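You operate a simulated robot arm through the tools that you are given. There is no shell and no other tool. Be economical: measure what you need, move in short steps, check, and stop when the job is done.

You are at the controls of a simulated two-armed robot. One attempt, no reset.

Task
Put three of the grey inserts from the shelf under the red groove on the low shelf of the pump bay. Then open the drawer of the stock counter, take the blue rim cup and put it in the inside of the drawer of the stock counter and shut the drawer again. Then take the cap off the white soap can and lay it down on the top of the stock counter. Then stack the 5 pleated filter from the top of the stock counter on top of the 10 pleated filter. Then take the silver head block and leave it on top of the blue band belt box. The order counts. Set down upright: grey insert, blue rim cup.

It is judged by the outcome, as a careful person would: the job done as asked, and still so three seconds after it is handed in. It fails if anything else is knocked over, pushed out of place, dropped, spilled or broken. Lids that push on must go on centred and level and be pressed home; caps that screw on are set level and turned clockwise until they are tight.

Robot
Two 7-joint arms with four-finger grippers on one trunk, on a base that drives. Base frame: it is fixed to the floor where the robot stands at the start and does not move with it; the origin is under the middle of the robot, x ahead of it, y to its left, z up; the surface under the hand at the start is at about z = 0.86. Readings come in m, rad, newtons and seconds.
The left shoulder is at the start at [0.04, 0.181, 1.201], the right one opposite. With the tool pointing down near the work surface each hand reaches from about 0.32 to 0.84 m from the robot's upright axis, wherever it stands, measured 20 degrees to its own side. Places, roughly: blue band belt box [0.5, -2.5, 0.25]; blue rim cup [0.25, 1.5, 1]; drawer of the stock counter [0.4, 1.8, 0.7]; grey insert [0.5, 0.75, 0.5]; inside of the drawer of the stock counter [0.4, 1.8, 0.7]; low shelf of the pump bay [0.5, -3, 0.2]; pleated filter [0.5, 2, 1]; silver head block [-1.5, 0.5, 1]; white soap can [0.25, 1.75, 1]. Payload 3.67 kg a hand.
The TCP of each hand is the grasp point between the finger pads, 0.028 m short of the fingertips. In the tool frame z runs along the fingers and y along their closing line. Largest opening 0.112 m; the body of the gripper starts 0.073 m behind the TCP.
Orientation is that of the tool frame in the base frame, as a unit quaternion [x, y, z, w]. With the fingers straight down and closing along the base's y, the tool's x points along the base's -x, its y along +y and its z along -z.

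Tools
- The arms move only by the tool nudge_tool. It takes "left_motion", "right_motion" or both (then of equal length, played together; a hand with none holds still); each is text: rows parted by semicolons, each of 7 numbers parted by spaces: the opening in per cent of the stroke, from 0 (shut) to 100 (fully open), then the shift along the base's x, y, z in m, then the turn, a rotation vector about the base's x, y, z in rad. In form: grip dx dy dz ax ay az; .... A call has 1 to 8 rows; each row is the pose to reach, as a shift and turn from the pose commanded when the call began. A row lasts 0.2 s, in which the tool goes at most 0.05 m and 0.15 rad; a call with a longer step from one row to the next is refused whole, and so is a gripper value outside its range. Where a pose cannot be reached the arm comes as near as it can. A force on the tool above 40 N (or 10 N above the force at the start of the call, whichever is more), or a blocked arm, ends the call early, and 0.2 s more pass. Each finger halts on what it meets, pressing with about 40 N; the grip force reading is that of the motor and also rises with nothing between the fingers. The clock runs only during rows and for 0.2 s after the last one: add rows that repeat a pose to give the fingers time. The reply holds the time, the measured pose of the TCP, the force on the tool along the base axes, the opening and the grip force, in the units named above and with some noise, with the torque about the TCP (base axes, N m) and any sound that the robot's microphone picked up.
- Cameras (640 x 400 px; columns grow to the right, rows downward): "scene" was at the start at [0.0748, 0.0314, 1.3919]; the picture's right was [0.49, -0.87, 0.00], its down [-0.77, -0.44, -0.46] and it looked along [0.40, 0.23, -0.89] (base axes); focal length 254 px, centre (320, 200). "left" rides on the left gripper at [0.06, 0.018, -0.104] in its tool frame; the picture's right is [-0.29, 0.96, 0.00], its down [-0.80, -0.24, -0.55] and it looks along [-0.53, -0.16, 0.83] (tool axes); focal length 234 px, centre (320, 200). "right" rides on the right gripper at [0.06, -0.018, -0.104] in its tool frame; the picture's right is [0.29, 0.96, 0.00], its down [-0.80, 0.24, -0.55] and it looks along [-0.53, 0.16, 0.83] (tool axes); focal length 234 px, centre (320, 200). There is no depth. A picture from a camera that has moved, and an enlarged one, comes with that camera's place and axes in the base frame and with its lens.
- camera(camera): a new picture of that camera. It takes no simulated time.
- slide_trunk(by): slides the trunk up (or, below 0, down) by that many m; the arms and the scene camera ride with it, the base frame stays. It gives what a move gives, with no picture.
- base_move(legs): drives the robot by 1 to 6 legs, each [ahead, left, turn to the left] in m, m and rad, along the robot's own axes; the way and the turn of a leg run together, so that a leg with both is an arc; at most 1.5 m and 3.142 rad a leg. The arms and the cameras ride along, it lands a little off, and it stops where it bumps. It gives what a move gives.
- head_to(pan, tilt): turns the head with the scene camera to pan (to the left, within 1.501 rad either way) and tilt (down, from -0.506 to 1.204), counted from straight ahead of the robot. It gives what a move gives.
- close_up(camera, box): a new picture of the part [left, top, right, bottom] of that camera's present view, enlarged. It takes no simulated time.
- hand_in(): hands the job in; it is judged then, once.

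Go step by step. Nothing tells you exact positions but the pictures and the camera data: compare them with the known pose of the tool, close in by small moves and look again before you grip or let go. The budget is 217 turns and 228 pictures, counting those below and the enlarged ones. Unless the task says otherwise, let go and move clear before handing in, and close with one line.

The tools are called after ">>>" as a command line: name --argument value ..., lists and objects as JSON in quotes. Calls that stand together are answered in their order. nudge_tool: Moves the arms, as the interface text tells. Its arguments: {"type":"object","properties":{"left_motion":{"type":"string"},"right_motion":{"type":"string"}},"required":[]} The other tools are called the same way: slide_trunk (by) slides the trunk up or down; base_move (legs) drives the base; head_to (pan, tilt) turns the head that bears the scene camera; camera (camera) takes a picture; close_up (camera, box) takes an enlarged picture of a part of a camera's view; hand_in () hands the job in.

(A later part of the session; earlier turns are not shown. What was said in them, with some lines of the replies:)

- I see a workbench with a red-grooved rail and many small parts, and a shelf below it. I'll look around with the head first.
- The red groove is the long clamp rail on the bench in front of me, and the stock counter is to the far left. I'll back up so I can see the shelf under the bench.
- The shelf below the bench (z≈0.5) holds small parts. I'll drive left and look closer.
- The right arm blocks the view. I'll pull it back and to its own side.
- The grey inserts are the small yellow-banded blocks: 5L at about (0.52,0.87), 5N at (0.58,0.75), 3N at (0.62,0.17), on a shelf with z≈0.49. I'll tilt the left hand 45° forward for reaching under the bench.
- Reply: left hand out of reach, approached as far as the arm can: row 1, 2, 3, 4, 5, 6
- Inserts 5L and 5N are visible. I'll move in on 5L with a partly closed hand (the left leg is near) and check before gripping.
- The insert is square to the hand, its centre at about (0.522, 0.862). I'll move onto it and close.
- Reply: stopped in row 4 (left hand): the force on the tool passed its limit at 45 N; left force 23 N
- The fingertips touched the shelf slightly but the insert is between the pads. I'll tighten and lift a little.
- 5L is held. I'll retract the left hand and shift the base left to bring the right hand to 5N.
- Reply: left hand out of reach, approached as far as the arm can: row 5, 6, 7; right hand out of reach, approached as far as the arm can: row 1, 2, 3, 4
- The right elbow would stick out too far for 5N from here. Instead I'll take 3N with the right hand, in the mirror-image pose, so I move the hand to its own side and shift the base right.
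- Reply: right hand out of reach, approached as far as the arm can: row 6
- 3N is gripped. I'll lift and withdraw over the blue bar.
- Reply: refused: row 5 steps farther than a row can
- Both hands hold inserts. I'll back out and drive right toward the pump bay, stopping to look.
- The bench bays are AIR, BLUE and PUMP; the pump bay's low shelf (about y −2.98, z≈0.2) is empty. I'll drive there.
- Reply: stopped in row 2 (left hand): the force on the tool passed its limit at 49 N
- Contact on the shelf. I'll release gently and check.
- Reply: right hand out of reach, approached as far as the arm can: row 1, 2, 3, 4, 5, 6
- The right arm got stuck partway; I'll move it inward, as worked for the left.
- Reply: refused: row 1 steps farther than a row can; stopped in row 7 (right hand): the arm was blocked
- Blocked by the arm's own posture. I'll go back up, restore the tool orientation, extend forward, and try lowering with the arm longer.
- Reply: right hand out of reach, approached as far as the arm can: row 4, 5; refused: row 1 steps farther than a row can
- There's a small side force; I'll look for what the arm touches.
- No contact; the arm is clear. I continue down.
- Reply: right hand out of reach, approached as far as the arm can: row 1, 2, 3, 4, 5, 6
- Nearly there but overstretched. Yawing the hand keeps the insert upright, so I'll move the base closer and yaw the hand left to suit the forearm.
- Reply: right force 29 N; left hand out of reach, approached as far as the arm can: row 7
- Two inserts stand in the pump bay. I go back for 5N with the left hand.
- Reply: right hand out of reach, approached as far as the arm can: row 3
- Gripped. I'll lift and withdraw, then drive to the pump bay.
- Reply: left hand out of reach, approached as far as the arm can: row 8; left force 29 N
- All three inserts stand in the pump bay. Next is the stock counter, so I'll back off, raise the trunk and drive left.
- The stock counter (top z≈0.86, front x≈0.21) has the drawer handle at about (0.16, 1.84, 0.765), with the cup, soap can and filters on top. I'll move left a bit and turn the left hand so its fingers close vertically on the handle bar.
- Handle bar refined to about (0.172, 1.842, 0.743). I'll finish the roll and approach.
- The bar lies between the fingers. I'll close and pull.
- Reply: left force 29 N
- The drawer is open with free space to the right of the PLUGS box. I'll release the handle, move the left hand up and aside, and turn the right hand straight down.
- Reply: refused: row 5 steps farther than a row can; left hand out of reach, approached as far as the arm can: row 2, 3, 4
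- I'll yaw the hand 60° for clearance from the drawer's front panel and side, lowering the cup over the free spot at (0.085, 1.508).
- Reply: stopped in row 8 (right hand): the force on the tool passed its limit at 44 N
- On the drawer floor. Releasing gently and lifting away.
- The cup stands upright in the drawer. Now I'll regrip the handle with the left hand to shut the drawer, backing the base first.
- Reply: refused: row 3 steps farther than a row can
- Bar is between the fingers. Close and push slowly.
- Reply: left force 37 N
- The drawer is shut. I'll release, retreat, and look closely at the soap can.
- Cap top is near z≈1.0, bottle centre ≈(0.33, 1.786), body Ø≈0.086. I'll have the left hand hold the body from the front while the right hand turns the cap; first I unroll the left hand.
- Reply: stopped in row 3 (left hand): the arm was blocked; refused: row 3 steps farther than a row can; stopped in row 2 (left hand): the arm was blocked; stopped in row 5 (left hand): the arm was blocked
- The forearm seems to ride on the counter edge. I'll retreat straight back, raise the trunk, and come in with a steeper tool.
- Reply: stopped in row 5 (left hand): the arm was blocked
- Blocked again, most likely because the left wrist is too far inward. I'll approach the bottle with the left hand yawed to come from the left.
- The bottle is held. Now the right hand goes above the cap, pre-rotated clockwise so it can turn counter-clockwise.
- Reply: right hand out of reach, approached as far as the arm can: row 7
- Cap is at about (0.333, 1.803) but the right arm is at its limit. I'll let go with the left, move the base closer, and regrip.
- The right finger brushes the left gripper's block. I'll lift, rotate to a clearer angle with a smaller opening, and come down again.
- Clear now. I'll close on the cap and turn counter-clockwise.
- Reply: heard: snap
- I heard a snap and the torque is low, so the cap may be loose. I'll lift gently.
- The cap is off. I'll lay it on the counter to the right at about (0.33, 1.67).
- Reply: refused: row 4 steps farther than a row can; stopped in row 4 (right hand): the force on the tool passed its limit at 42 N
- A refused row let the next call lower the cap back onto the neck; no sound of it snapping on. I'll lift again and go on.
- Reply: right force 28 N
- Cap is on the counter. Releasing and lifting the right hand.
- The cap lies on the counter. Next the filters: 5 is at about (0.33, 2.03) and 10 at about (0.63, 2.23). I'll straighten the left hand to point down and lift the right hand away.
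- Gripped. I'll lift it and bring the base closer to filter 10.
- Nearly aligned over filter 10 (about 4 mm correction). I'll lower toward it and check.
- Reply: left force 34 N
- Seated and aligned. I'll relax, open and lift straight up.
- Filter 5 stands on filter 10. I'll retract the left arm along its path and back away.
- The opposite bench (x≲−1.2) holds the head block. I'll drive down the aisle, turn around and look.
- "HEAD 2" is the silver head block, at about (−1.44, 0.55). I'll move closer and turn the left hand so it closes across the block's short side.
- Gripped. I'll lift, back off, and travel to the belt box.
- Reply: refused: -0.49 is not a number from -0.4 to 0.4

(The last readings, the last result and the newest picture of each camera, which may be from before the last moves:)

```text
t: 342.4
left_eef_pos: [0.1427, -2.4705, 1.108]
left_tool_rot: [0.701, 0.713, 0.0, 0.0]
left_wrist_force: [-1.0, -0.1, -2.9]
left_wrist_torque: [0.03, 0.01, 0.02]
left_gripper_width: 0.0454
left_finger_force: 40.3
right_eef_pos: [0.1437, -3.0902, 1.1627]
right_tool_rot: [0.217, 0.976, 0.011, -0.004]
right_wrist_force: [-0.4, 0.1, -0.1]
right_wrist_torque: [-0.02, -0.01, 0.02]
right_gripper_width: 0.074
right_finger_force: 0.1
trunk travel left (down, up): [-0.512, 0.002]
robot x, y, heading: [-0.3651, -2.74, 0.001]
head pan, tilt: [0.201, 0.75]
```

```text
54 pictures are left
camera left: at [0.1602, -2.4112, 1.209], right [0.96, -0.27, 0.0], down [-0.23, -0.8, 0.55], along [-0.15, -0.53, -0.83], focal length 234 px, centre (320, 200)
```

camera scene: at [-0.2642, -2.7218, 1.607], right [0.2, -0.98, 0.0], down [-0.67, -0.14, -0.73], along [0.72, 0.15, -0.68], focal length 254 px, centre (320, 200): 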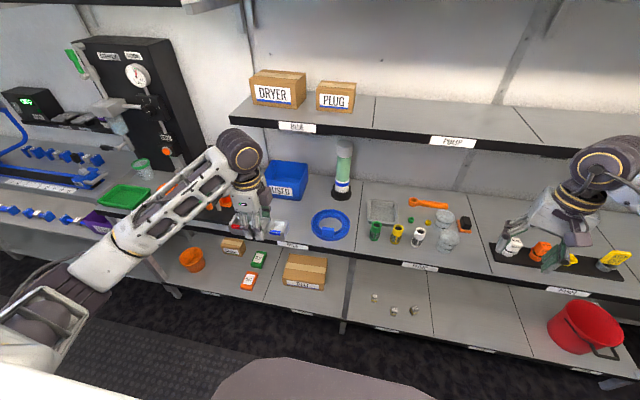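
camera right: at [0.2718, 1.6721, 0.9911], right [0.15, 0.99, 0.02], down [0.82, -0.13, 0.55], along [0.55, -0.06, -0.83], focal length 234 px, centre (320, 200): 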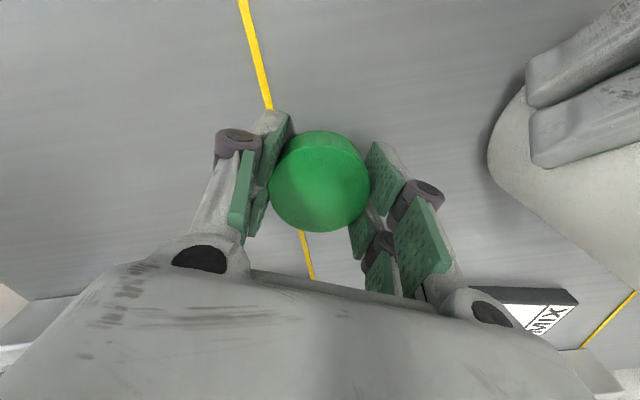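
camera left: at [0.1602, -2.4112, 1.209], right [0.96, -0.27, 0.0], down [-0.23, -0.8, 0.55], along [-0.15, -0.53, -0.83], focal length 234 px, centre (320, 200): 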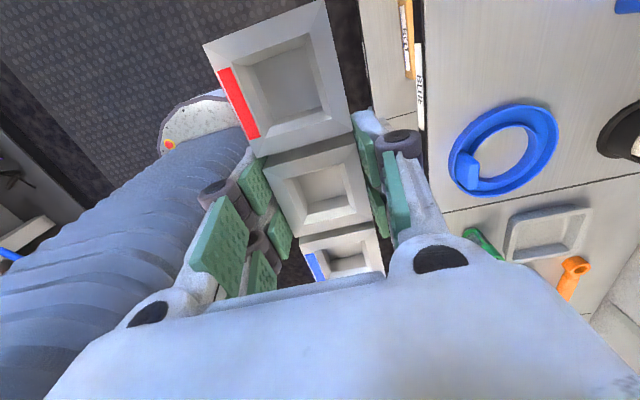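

>>> base_move --legs '[[-0.1, 0, 0]]'

>>> slide_trunk --by -0.4

>>> slide_trunk --by -0.1

>>> camera --camera "scene"

>>> close_up --camera "scene" --box '[200, 160, 360, 290]'

```text
t: 343.6
left_eef_pos: [0.0473, -2.4727, 1.1055]
left_tool_rot: [0.703, 0.711, -0.001, -0.001]
left_wrist_force: [0.7, -1.0, -2.2]
left_wrist_torque: [0.01, 0.02, 0.0]
left_gripper_width: 0.0457
left_finger_force: 40.4
right_eef_pos: [0.0458, -3.0896, 1.1613]
right_tool_rot: [0.218, 0.976, 0.01, -0.004]
right_wrist_force: [-0.3, 0.7, 0.4]
right_wrist_torque: [-0.04, -0.02, -0.01]
right_gripper_width: 0.0737
right_finger_force: 0.0
trunk travel left (down, up): [-0.512, 0.002]
robot x, y, heading: [-0.4616, -2.7359, -0.003]
head pan, tilt: [0.201, 0.75]
```

```text
t: 347.4
left_eef_pos: [0.0449, -2.4712, 0.7066]
left_tool_rot: [0.703, 0.711, -0.001, -0.001]
left_wrist_force: [0.5, 0.4, -3.1]
left_wrist_torque: [0.03, 0.0, -0.02]
left_gripper_width: 0.0457
left_finger_force: 40.3
right_eef_pos: [0.0428, -3.0896, 0.7625]
right_tool_rot: [0.218, 0.976, 0.01, -0.004]
right_wrist_force: [-0.1, 0.7, 1.2]
right_wrist_torque: [-0.02, 0.01, 0.0]
right_gripper_width: 0.0739
right_finger_force: 0.0
trunk travel left (down, up): [-0.112, 0.402]
robot x, y, heading: [-0.4608, -2.74, -0.005]
head pan, tilt: [0.201, 0.75]
```

```text
t: 348.8
left_eef_pos: [0.0456, -2.4711, 0.6083]
left_tool_rot: [0.703, 0.711, 0.0, -0.001]
left_wrist_force: [0.0, 0.3, -3.1]
left_wrist_torque: [0.03, 0.0, 0.02]
left_gripper_width: 0.0458
left_finger_force: 40.5
right_eef_pos: [0.0431, -3.0906, 0.6641]
right_tool_rot: [0.218, 0.976, 0.011, -0.004]
right_wrist_force: [-0.5, 0.2, 0.2]
right_wrist_torque: [0.0, -0.02, 0.01]
right_gripper_width: 0.0738
right_finger_force: 0.1
trunk travel left (down, up): [-0.012, 0.502]
robot x, y, heading: [-0.4608, -2.7371, 0.0]
head pan, tilt: [0.201, 0.75]
```

```text
53 pictures are left
camera scene: at [-0.3634, -2.7213, 1.1078], right [0.2, -0.98, 0.0], down [-0.67, -0.13, -0.73], along [0.72, 0.14, -0.68], focal length 254 px, centre (320, 200)
```

scene: 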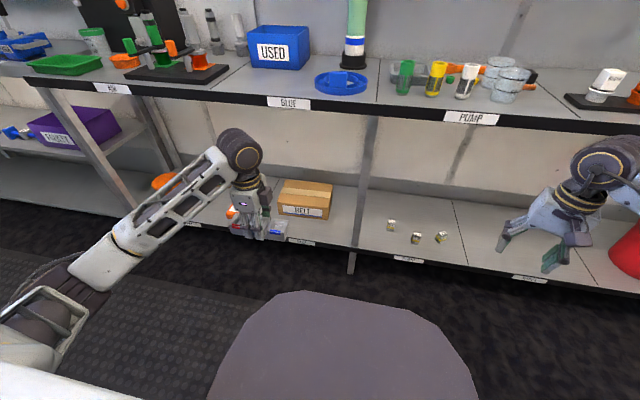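

```text
3.08 times, centred on (280, 225) of scene
camera zoom: at [-0.3634, -2.7213, 1.1078], right [0.2, -0.98, 0.0], down [-0.67, -0.13, -0.73], along [0.72, 0.14, -0.68], focal length 782 px, centre (443, 123)
```

zoom: 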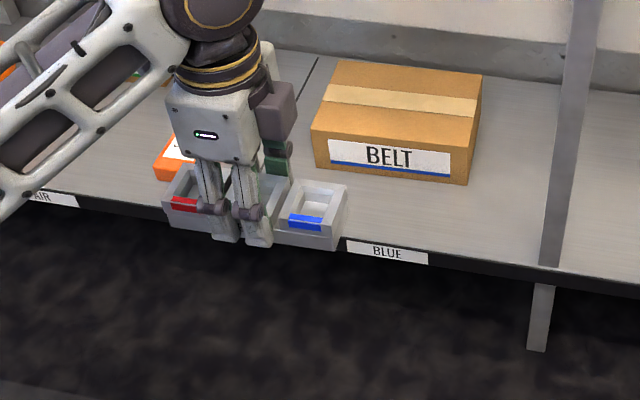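

The belt box (blue band on its label) spans about x 0.445–0.605, y −2.60 to −2.36, top z≈0.308. I'll lower the hand outside the shelf first.

>>> nudge_tool --left_motion "25 0 0 -0.04 0 0 0;25 0 0 -0.08 0 0 0;25 0 0 -0.12 0 0 0;25 0 0 -0.15 0 0 0"

>>> base_move --legs '[[0.27, 0, 0]]'

>>> camera --camera "scene"

>>> camera --camera "left"

```text
t: 349.8
left_eef_pos: [0.0454, -2.4707, 0.4568]
left_tool_rot: [0.703, 0.711, -0.002, 0.0]
left_wrist_force: [-0.3, -0.6, -3.0]
left_wrist_torque: [0.04, -0.03, 0.0]
left_gripper_width: 0.0457
left_finger_force: 39.6
right_eef_pos: [0.0435, -3.0908, 0.6627]
right_tool_rot: [0.218, 0.976, 0.012, -0.004]
right_wrist_force: [-0.3, 0.5, -0.6]
right_wrist_torque: [0.0, 0.01, 0.0]
right_gripper_width: 0.0742
right_finger_force: 0.0
trunk travel left (down, up): [-0.012, 0.502]
robot x, y, heading: [-0.4609, -2.737, -0.001]
head pan, tilt: [0.201, 0.75]
```

```text
t: 351.5
left_eef_pos: [0.2698, -2.4781, 0.4602]
left_tool_rot: [0.708, 0.706, 0.0, 0.001]
left_wrist_force: [-0.1, 0.6, -3.4]
left_wrist_torque: [-0.04, -0.03, 0.0]
left_gripper_width: 0.0459
left_finger_force: 39.5
right_eef_pos: [0.2484, -3.091, 0.6632]
right_tool_rot: [0.213, 0.977, 0.007, -0.01]
right_wrist_force: [0.1, -0.2, 0.2]
right_wrist_torque: [0.01, -0.02, 0.0]
right_gripper_width: 0.0737
right_finger_force: 0.0
trunk travel left (down, up): [-0.012, 0.502]
robot x, y, heading: [-0.2369, -2.737, -0.015]
head pan, tilt: [0.201, 0.75]
stopped in leg 1: the robot was blocked; the commanded pose is now the measured one
```

```text
51 pictures are left
camera scene: at [-0.1448, -2.7218, 1.1084], right [0.18, -0.98, 0.0], down [-0.67, -0.13, -0.74], along [0.72, 0.13, -0.68], focal length 254 px, centre (320, 200)
```

scene: 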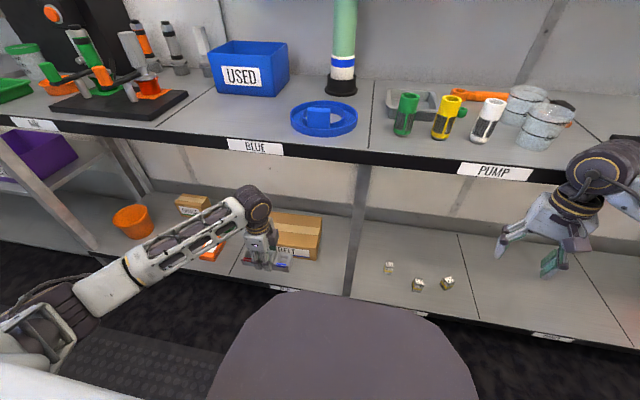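

```text
50 pictures are left
camera left: at [0.2878, -2.4178, 0.5622], right [0.96, -0.29, 0.0], down [-0.24, -0.8, 0.56], along [-0.16, -0.53, -0.83], focal length 234 px, centre (320, 200)
```

left: 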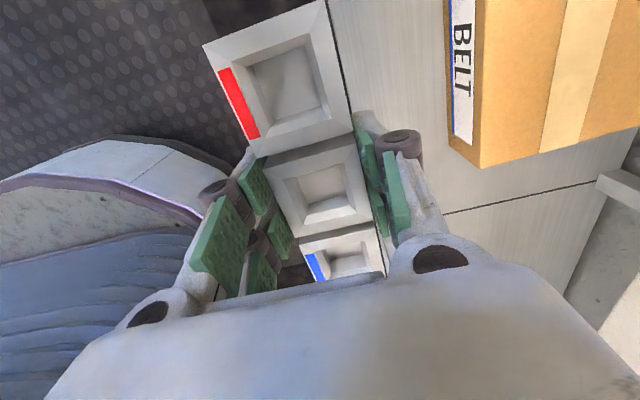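

The right wrist bumped the bench edge. I'll back off a little, pull the right hand back and low, then go forward again.

>>> base_move --legs '[[-0.05, 0, 0.012]]'

>>> nudge_tool --right_motion "66 -0.03 0 0 0 0 0;66 -0.07 0 0 0 0 0;66 -0.11 -0.01 0 0 0 0;66 -0.14 -0.03 0 0 0 0"

```text
t: 352.5
left_eef_pos: [0.2192, -2.4684, 0.4568]
left_tool_rot: [0.702, 0.713, -0.001, 0.001]
left_wrist_force: [-0.5, -0.5, -3.3]
left_wrist_torque: [0.01, 0.0, 0.02]
left_gripper_width: 0.0459
left_finger_force: 40.5
right_eef_pos: [0.2081, -3.0842, 0.6588]
right_tool_rot: [0.205, 0.979, 0.005, -0.014]
right_wrist_force: [-1.2, 0.1, 0.7]
right_wrist_torque: [-0.03, -0.03, 0.01]
right_gripper_width: 0.0739
right_finger_force: 0.0
trunk travel left (down, up): [-0.012, 0.502]
robot x, y, heading: [-0.2936, -2.7355, -0.002]
head pan, tilt: [0.201, 0.75]
```

```text
t: 353.5
left_eef_pos: [0.2184, -2.4683, 0.457]
left_tool_rot: [0.702, 0.712, -0.001, -0.001]
left_wrist_force: [-0.8, 0.1, -3.1]
left_wrist_torque: [0.0, 0.01, 0.0]
left_gripper_width: 0.0454
left_finger_force: 40.0
right_eef_pos: [0.0686, -3.1142, 0.6582]
right_tool_rot: [0.205, 0.979, 0.005, -0.015]
right_wrist_force: [-0.3, 1.1, 0.3]
right_wrist_torque: [-0.01, 0.01, 0.02]
right_gripper_width: 0.0738
right_finger_force: 0.0
trunk travel left (down, up): [-0.012, 0.502]
robot x, y, heading: [-0.2854, -2.74, 0.007]
head pan, tilt: [0.201, 0.75]
```

>>> base_move --legs '[[0.1, 0, 0]]'

>>> nudge_tool --left_motion "25 0.04 -0.003 0 0 0 0;25 0.08 -0.006 0 0 0 0;25 0.12 -0.009 0 0 0 0;25 0.16 -0.012 0 0 0 0"

>>> camera --camera "scene"

>>> camera --camera "left"

```text
t: 354.6
left_eef_pos: [0.3197, -2.4683, 0.4564]
left_tool_rot: [0.702, 0.712, -0.003, -0.001]
left_wrist_force: [0.1, 0.2, -3.6]
left_wrist_torque: [-0.01, 0.03, 0.0]
left_gripper_width: 0.0456
left_finger_force: 39.4
right_eef_pos: [0.1711, -3.115, 0.6571]
right_tool_rot: [0.205, 0.979, 0.005, -0.014]
right_wrist_force: [1.1, -0.1, 0.3]
right_wrist_torque: [0.0, 0.03, -0.02]
right_gripper_width: 0.0739
right_finger_force: 0.0
trunk travel left (down, up): [-0.012, 0.502]
robot x, y, heading: [-0.1904, -2.7355, 0.004]
head pan, tilt: [0.201, 0.75]
```

```text
t: 355.6
left_eef_pos: [0.4807, -2.4783, 0.4543]
left_tool_rot: [0.701, 0.713, -0.001, -0.001]
left_wrist_force: [1.0, -0.3, -3.4]
left_wrist_torque: [0.01, 0.01, -0.01]
left_gripper_width: 0.0457
left_finger_force: 39.9
right_eef_pos: [0.1718, -3.1147, 0.6576]
right_tool_rot: [0.206, 0.979, 0.004, -0.015]
right_wrist_force: [0.2, 0.1, -0.3]
right_wrist_torque: [-0.04, 0.02, -0.02]
right_gripper_width: 0.074
right_finger_force: 0.1
trunk travel left (down, up): [-0.012, 0.502]
robot x, y, heading: [-0.1855, -2.7346, -0.001]
head pan, tilt: [0.201, 0.75]
```

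```text
49 pictures are left
camera scene: at [-0.0878, -2.7209, 1.1077], right [0.2, -0.98, 0.0], down [-0.67, -0.14, -0.73], along [0.72, 0.15, -0.68], focal length 254 px, centre (320, 200)
```

scene: 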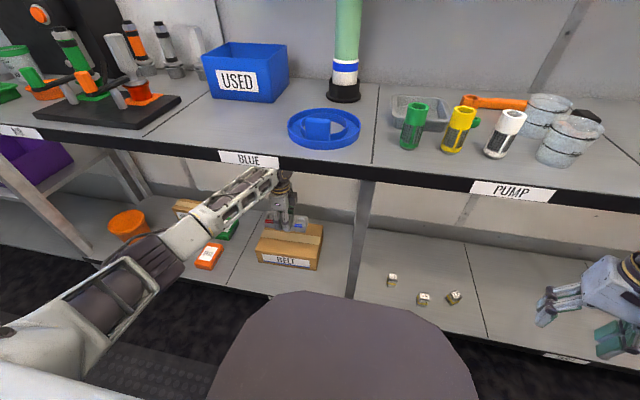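

```text
48 pictures are left
camera left: at [0.4973, -2.418, 0.557], right [0.96, -0.27, 0.0], down [-0.23, -0.8, 0.56], along [-0.15, -0.53, -0.83], focal length 234 px, centre (320, 200)
```

left: 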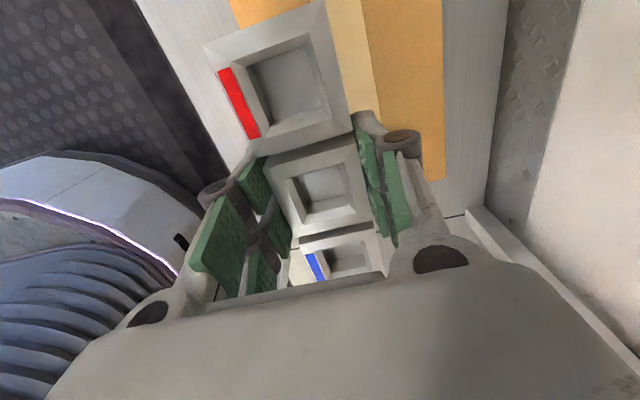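

>>> nudge_tool --left_motion "25 0.03 0 0 0 0 0;25 0.045 0 -0.02 0 0 0;25 0.045 0 -0.05 0 0 0;25 0.045 0 -0.075 0 0 0"

>>> close_up --camera "scene" --box '[230, 160, 350, 280]'

>>> camera --camera "left"

```text
t: 356.6
left_eef_pos: [0.5251, -2.4813, 0.3815]
left_tool_rot: [0.701, 0.713, -0.002, -0.001]
left_wrist_force: [-0.2, 0.2, -3.4]
left_wrist_torque: [0.02, 0.03, 0.0]
left_gripper_width: 0.0456
left_finger_force: 39.8
right_eef_pos: [0.1702, -3.1144, 0.6591]
right_tool_rot: [0.205, 0.979, 0.005, -0.015]
right_wrist_force: [-1.1, -0.7, 0.0]
right_wrist_torque: [-0.01, -0.01, -0.01]
right_gripper_width: 0.0738
right_finger_force: 0.1
trunk travel left (down, up): [-0.012, 0.502]
robot x, y, heading: [-0.1893, -2.7399, 0.002]
head pan, tilt: [0.201, 0.75]
```

```text
3.33 times, centred on (290, 220) of scene
camera zoom: at [-0.0878, -2.7207, 1.1077], right [0.2, -0.98, 0.0], down [-0.67, -0.14, -0.73], along [0.72, 0.15, -0.68], focal length 847 px, centre (420, 133)
```

zoom: 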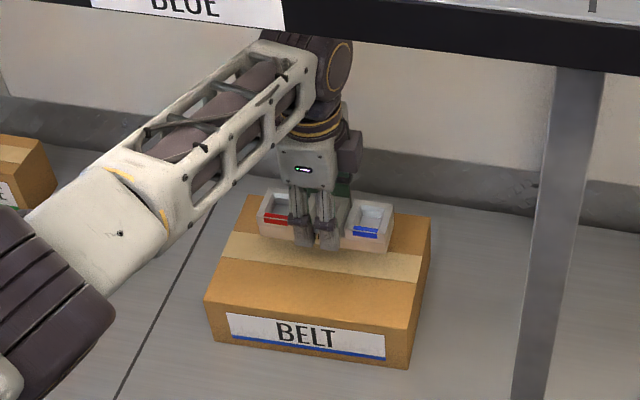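

```text
46 pictures are left
camera left: at [0.5421, -2.4213, 0.4849], right [0.96, -0.27, 0.0], down [-0.23, -0.8, 0.56], along [-0.15, -0.53, -0.83], focal length 234 px, centre (320, 200)
```

left: 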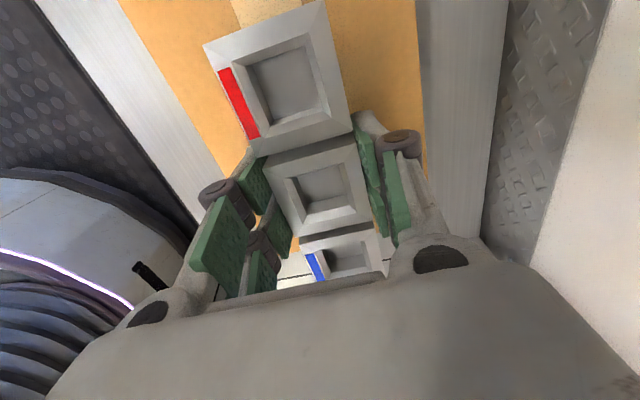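

>>> nudge_tool --left_motion "25 0 0 -0.01 0 0 0;25 0 0 -0.02 0 0 0;25 0 0 -0.026 0 0 0;25 0 0 -0.031 0 0 0;25 0 0 -0.036 0 0 0;25 0 0 -0.04 0 0 0"

>>> close_up --camera "scene" --box '[230, 160, 350, 280]'

```text
t: 358.0
left_eef_pos: [0.5254, -2.4806, 0.3415]
left_tool_rot: [0.702, 0.713, -0.002, -0.001]
left_wrist_force: [-0.4, -0.1, -3.8]
left_wrist_torque: [0.01, -0.01, 0.01]
left_gripper_width: 0.0458
left_finger_force: 40.4
right_eef_pos: [0.1703, -3.1144, 0.6578]
right_tool_rot: [0.206, 0.978, 0.005, -0.016]
right_wrist_force: [-0.4, -0.2, -0.2]
right_wrist_torque: [0.0, -0.01, -0.06]
right_gripper_width: 0.0742
right_finger_force: 0.0
trunk travel left (down, up): [-0.012, 0.502]
robot x, y, heading: [-0.1888, -2.7339, 0.001]
head pan, tilt: [0.201, 0.75]
```

```text
3.33 times, centred on (290, 220) of scene
camera zoom: at [-0.088, -2.7207, 1.1077], right [0.2, -0.98, 0.0], down [-0.67, -0.14, -0.73], along [0.72, 0.15, -0.68], focal length 847 px, centre (420, 133)
```

zoom: 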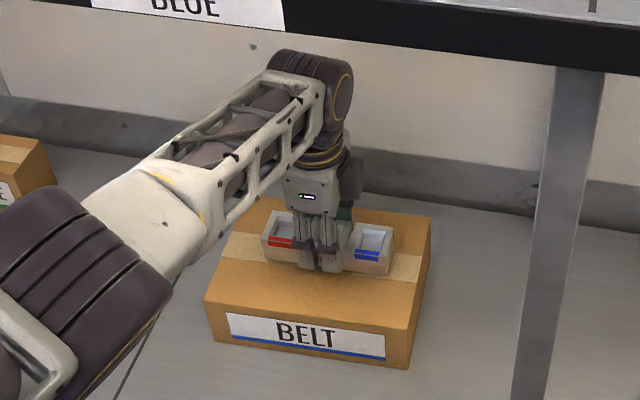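

No contact yet; continue down in small steps.

>>> nudge_tool --left_motion "25 0 0 -0.004 0 0 0;25 0 0 -0.008 0 0 0;25 0 0 -0.012 0 0 0;25 0 0 -0.016 0 0 0;25 0 0 -0.02 0 0 0;25 0 0 -0.024 0 0 0;25 0 0 -0.028 0 0 0"

>>> close_up --camera "scene" --box '[230, 160, 350, 280]'

```text
t: 359.2
left_eef_pos: [0.5261, -2.4813, 0.3323]
left_tool_rot: [0.701, 0.713, 0.004, 0.005]
left_wrist_force: [-6.4, 1.1, 16.6]
left_wrist_torque: [0.25, 0.64, 0.15]
left_gripper_width: 0.0456
left_finger_force: 40.0
left hand out of reach, approached as far as the arm can: row 5
right_eef_pos: [0.1688, -3.1146, 0.6579]
right_tool_rot: [0.205, 0.979, 0.005, -0.014]
right_wrist_force: [-0.1, 0.4, 0.1]
right_wrist_torque: [0.0, -0.03, -0.01]
right_gripper_width: 0.0742
right_finger_force: 0.1
trunk travel left (down, up): [-0.012, 0.502]
robot x, y, heading: [-0.1852, -2.7384, 0.003]
head pan, tilt: [0.201, 0.75]
stopped in row 5 (left hand): the force on the tool passed its limit at 40 N (the readings are from after the stop); the commanded pose is now the measured one
```

```text
3.33 times, centred on (290, 220) of scene
camera zoom: at [-0.0897, -2.7212, 1.1078], right [0.2, -0.98, 0.0], down [-0.67, -0.14, -0.73], along [0.72, 0.15, -0.68], focal length 847 px, centre (420, 133)
```

zoom: 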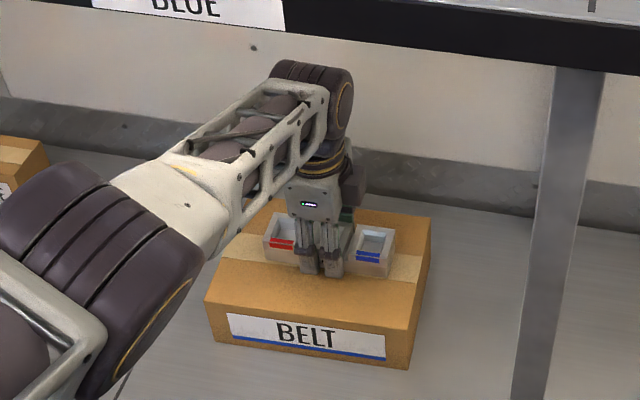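

Contact made. I release and lift straight up.

>>> nudge_tool --left_motion "35 0 0 0 0 0 0;45 0 0 0 0 0 0;60 0 0 0 0 0 0;70 0 0 0.005 0 0 0;72 0 0 0.03 0 0 0;72 0 0 0.06 0 0 0;72 0 0 0.09 0 0 0;72 0 0 0.12 0 0 0"

>>> close_up --camera "scene" --box '[230, 160, 350, 280]'

>>> camera --camera "left"

```text
t: 361.0
left_eef_pos: [0.5229, -2.4816, 0.4494]
left_tool_rot: [0.701, 0.713, 0.003, 0.005]
left_wrist_force: [-0.5, -1.2, 0.7]
left_wrist_torque: [0.05, 0.0, -0.01]
left_gripper_width: 0.0806
left_finger_force: 0.0
right_eef_pos: [0.169, -3.115, 0.6595]
right_tool_rot: [0.204, 0.979, 0.005, -0.015]
right_wrist_force: [-0.8, -0.2, 0.2]
right_wrist_torque: [0.02, -0.01, 0.0]
right_gripper_width: 0.0739
right_finger_force: 0.1
trunk travel left (down, up): [-0.012, 0.502]
robot x, y, heading: [-0.1876, -2.7404, -0.001]
head pan, tilt: [0.201, 0.75]
```

```text
3.33 times, centred on (290, 220) of scene
camera zoom: at [-0.0884, -2.7207, 1.1078], right [0.2, -0.98, 0.0], down [-0.67, -0.14, -0.73], along [0.72, 0.15, -0.68], focal length 847 px, centre (420, 133)
```

zoom: 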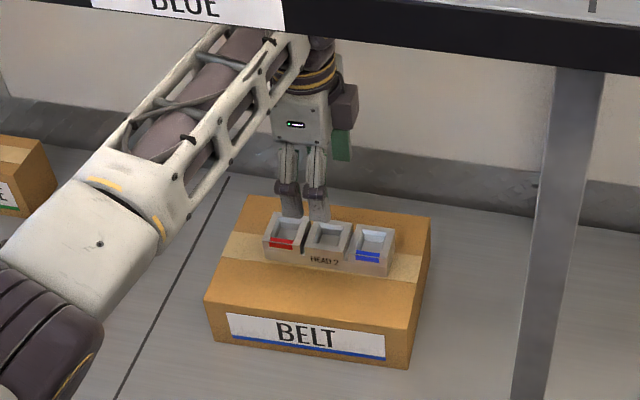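

```text
42 pictures are left
camera left: at [0.5388, -2.4209, 0.5511], right [0.96, -0.27, 0.01], down [-0.23, -0.8, 0.55], along [-0.14, -0.54, -0.83], focal length 234 px, centre (320, 200)
```

left: 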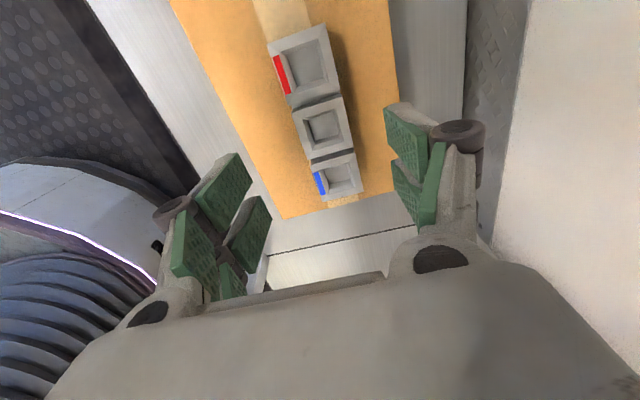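

HEAD 2 rests flat on the belt box. I'll withdraw and take a final look.

>>> nudge_tool --left_motion "72 -0.04 0.003 0 0 0 0;72 -0.08 0.006 0 0 0 0;72 -0.12 0.009 0 0 0 0;72 -0.16 0.012 0 0 0 0;72 -0.2 0.012 0 0 0 0"

>>> base_move --legs '[[-0.3, 0, 0]]'

>>> camera --camera "scene"

>>> close_up --camera "scene" --box '[250, 160, 490, 280]'

```text
t: 362.2
left_eef_pos: [0.3189, -2.4698, 0.4504]
left_tool_rot: [0.702, 0.712, 0.003, 0.005]
left_wrist_force: [0.8, 0.4, 0.4]
left_wrist_torque: [0.0, -0.02, -0.01]
left_gripper_width: 0.0805
left_finger_force: 0.0
right_eef_pos: [0.1685, -3.1153, 0.6589]
right_tool_rot: [0.205, 0.979, 0.005, -0.014]
right_wrist_force: [-0.6, -0.6, 0.4]
right_wrist_torque: [-0.02, 0.01, -0.04]
right_gripper_width: 0.0741
right_finger_force: 0.0
trunk travel left (down, up): [-0.012, 0.502]
robot x, y, heading: [-0.1873, -2.7376, 0.002]
head pan, tilt: [0.201, 0.75]
```

```text
t: 364.3
left_eef_pos: [0.0208, -2.4697, 0.4511]
left_tool_rot: [0.701, 0.713, 0.003, 0.005]
left_wrist_force: [-0.2, 0.1, 0.2]
left_wrist_torque: [0.01, -0.02, -0.01]
left_gripper_width: 0.0808
left_finger_force: 0.0
right_eef_pos: [-0.1298, -3.1145, 0.6593]
right_tool_rot: [0.205, 0.979, 0.005, -0.014]
right_wrist_force: [-0.6, 0.5, 0.8]
right_wrist_torque: [0.01, -0.02, 0.0]
right_gripper_width: 0.0739
right_finger_force: 0.0
trunk travel left (down, up): [-0.012, 0.502]
robot x, y, heading: [-0.4857, -2.7348, 0.005]
head pan, tilt: [0.201, 0.75]
```

```text
41 pictures are left
camera scene: at [-0.3883, -2.7213, 1.1078], right [0.2, -0.98, 0.0], down [-0.67, -0.14, -0.73], along [0.72, 0.15, -0.68], focal length 254 px, centre (320, 200)
```

scene: 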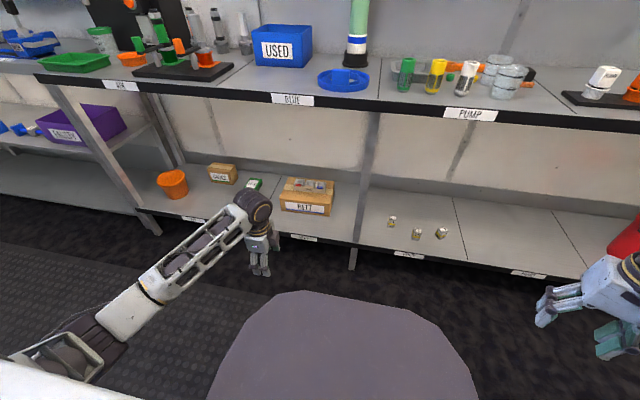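

```text
2.67 times, centred on (370, 220) of scene
camera zoom: at [-0.3883, -2.7213, 1.1078], right [0.2, -0.98, 0.0], down [-0.67, -0.14, -0.73], along [0.72, 0.15, -0.68], focal length 677 px, centre (187, 147)
```

zoom: 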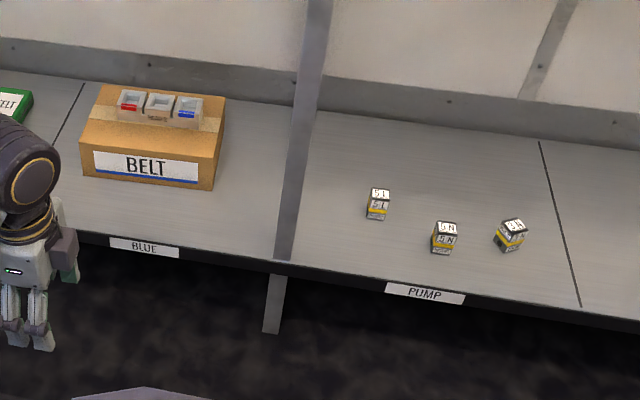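

Everything stands as asked: three inserts upright in the pump bay, head block on the belt box, and both hands clear. Handing in.

>>> hand_in

```text
The job is handed in.
```

The job is done and handed in: all five steps were carried out in the order given, and both hands are empty and clear. I couldn't see the cup again after shutting the drawer. While gripping the soap can I shifted it about 2 cm, but it stayed upright.
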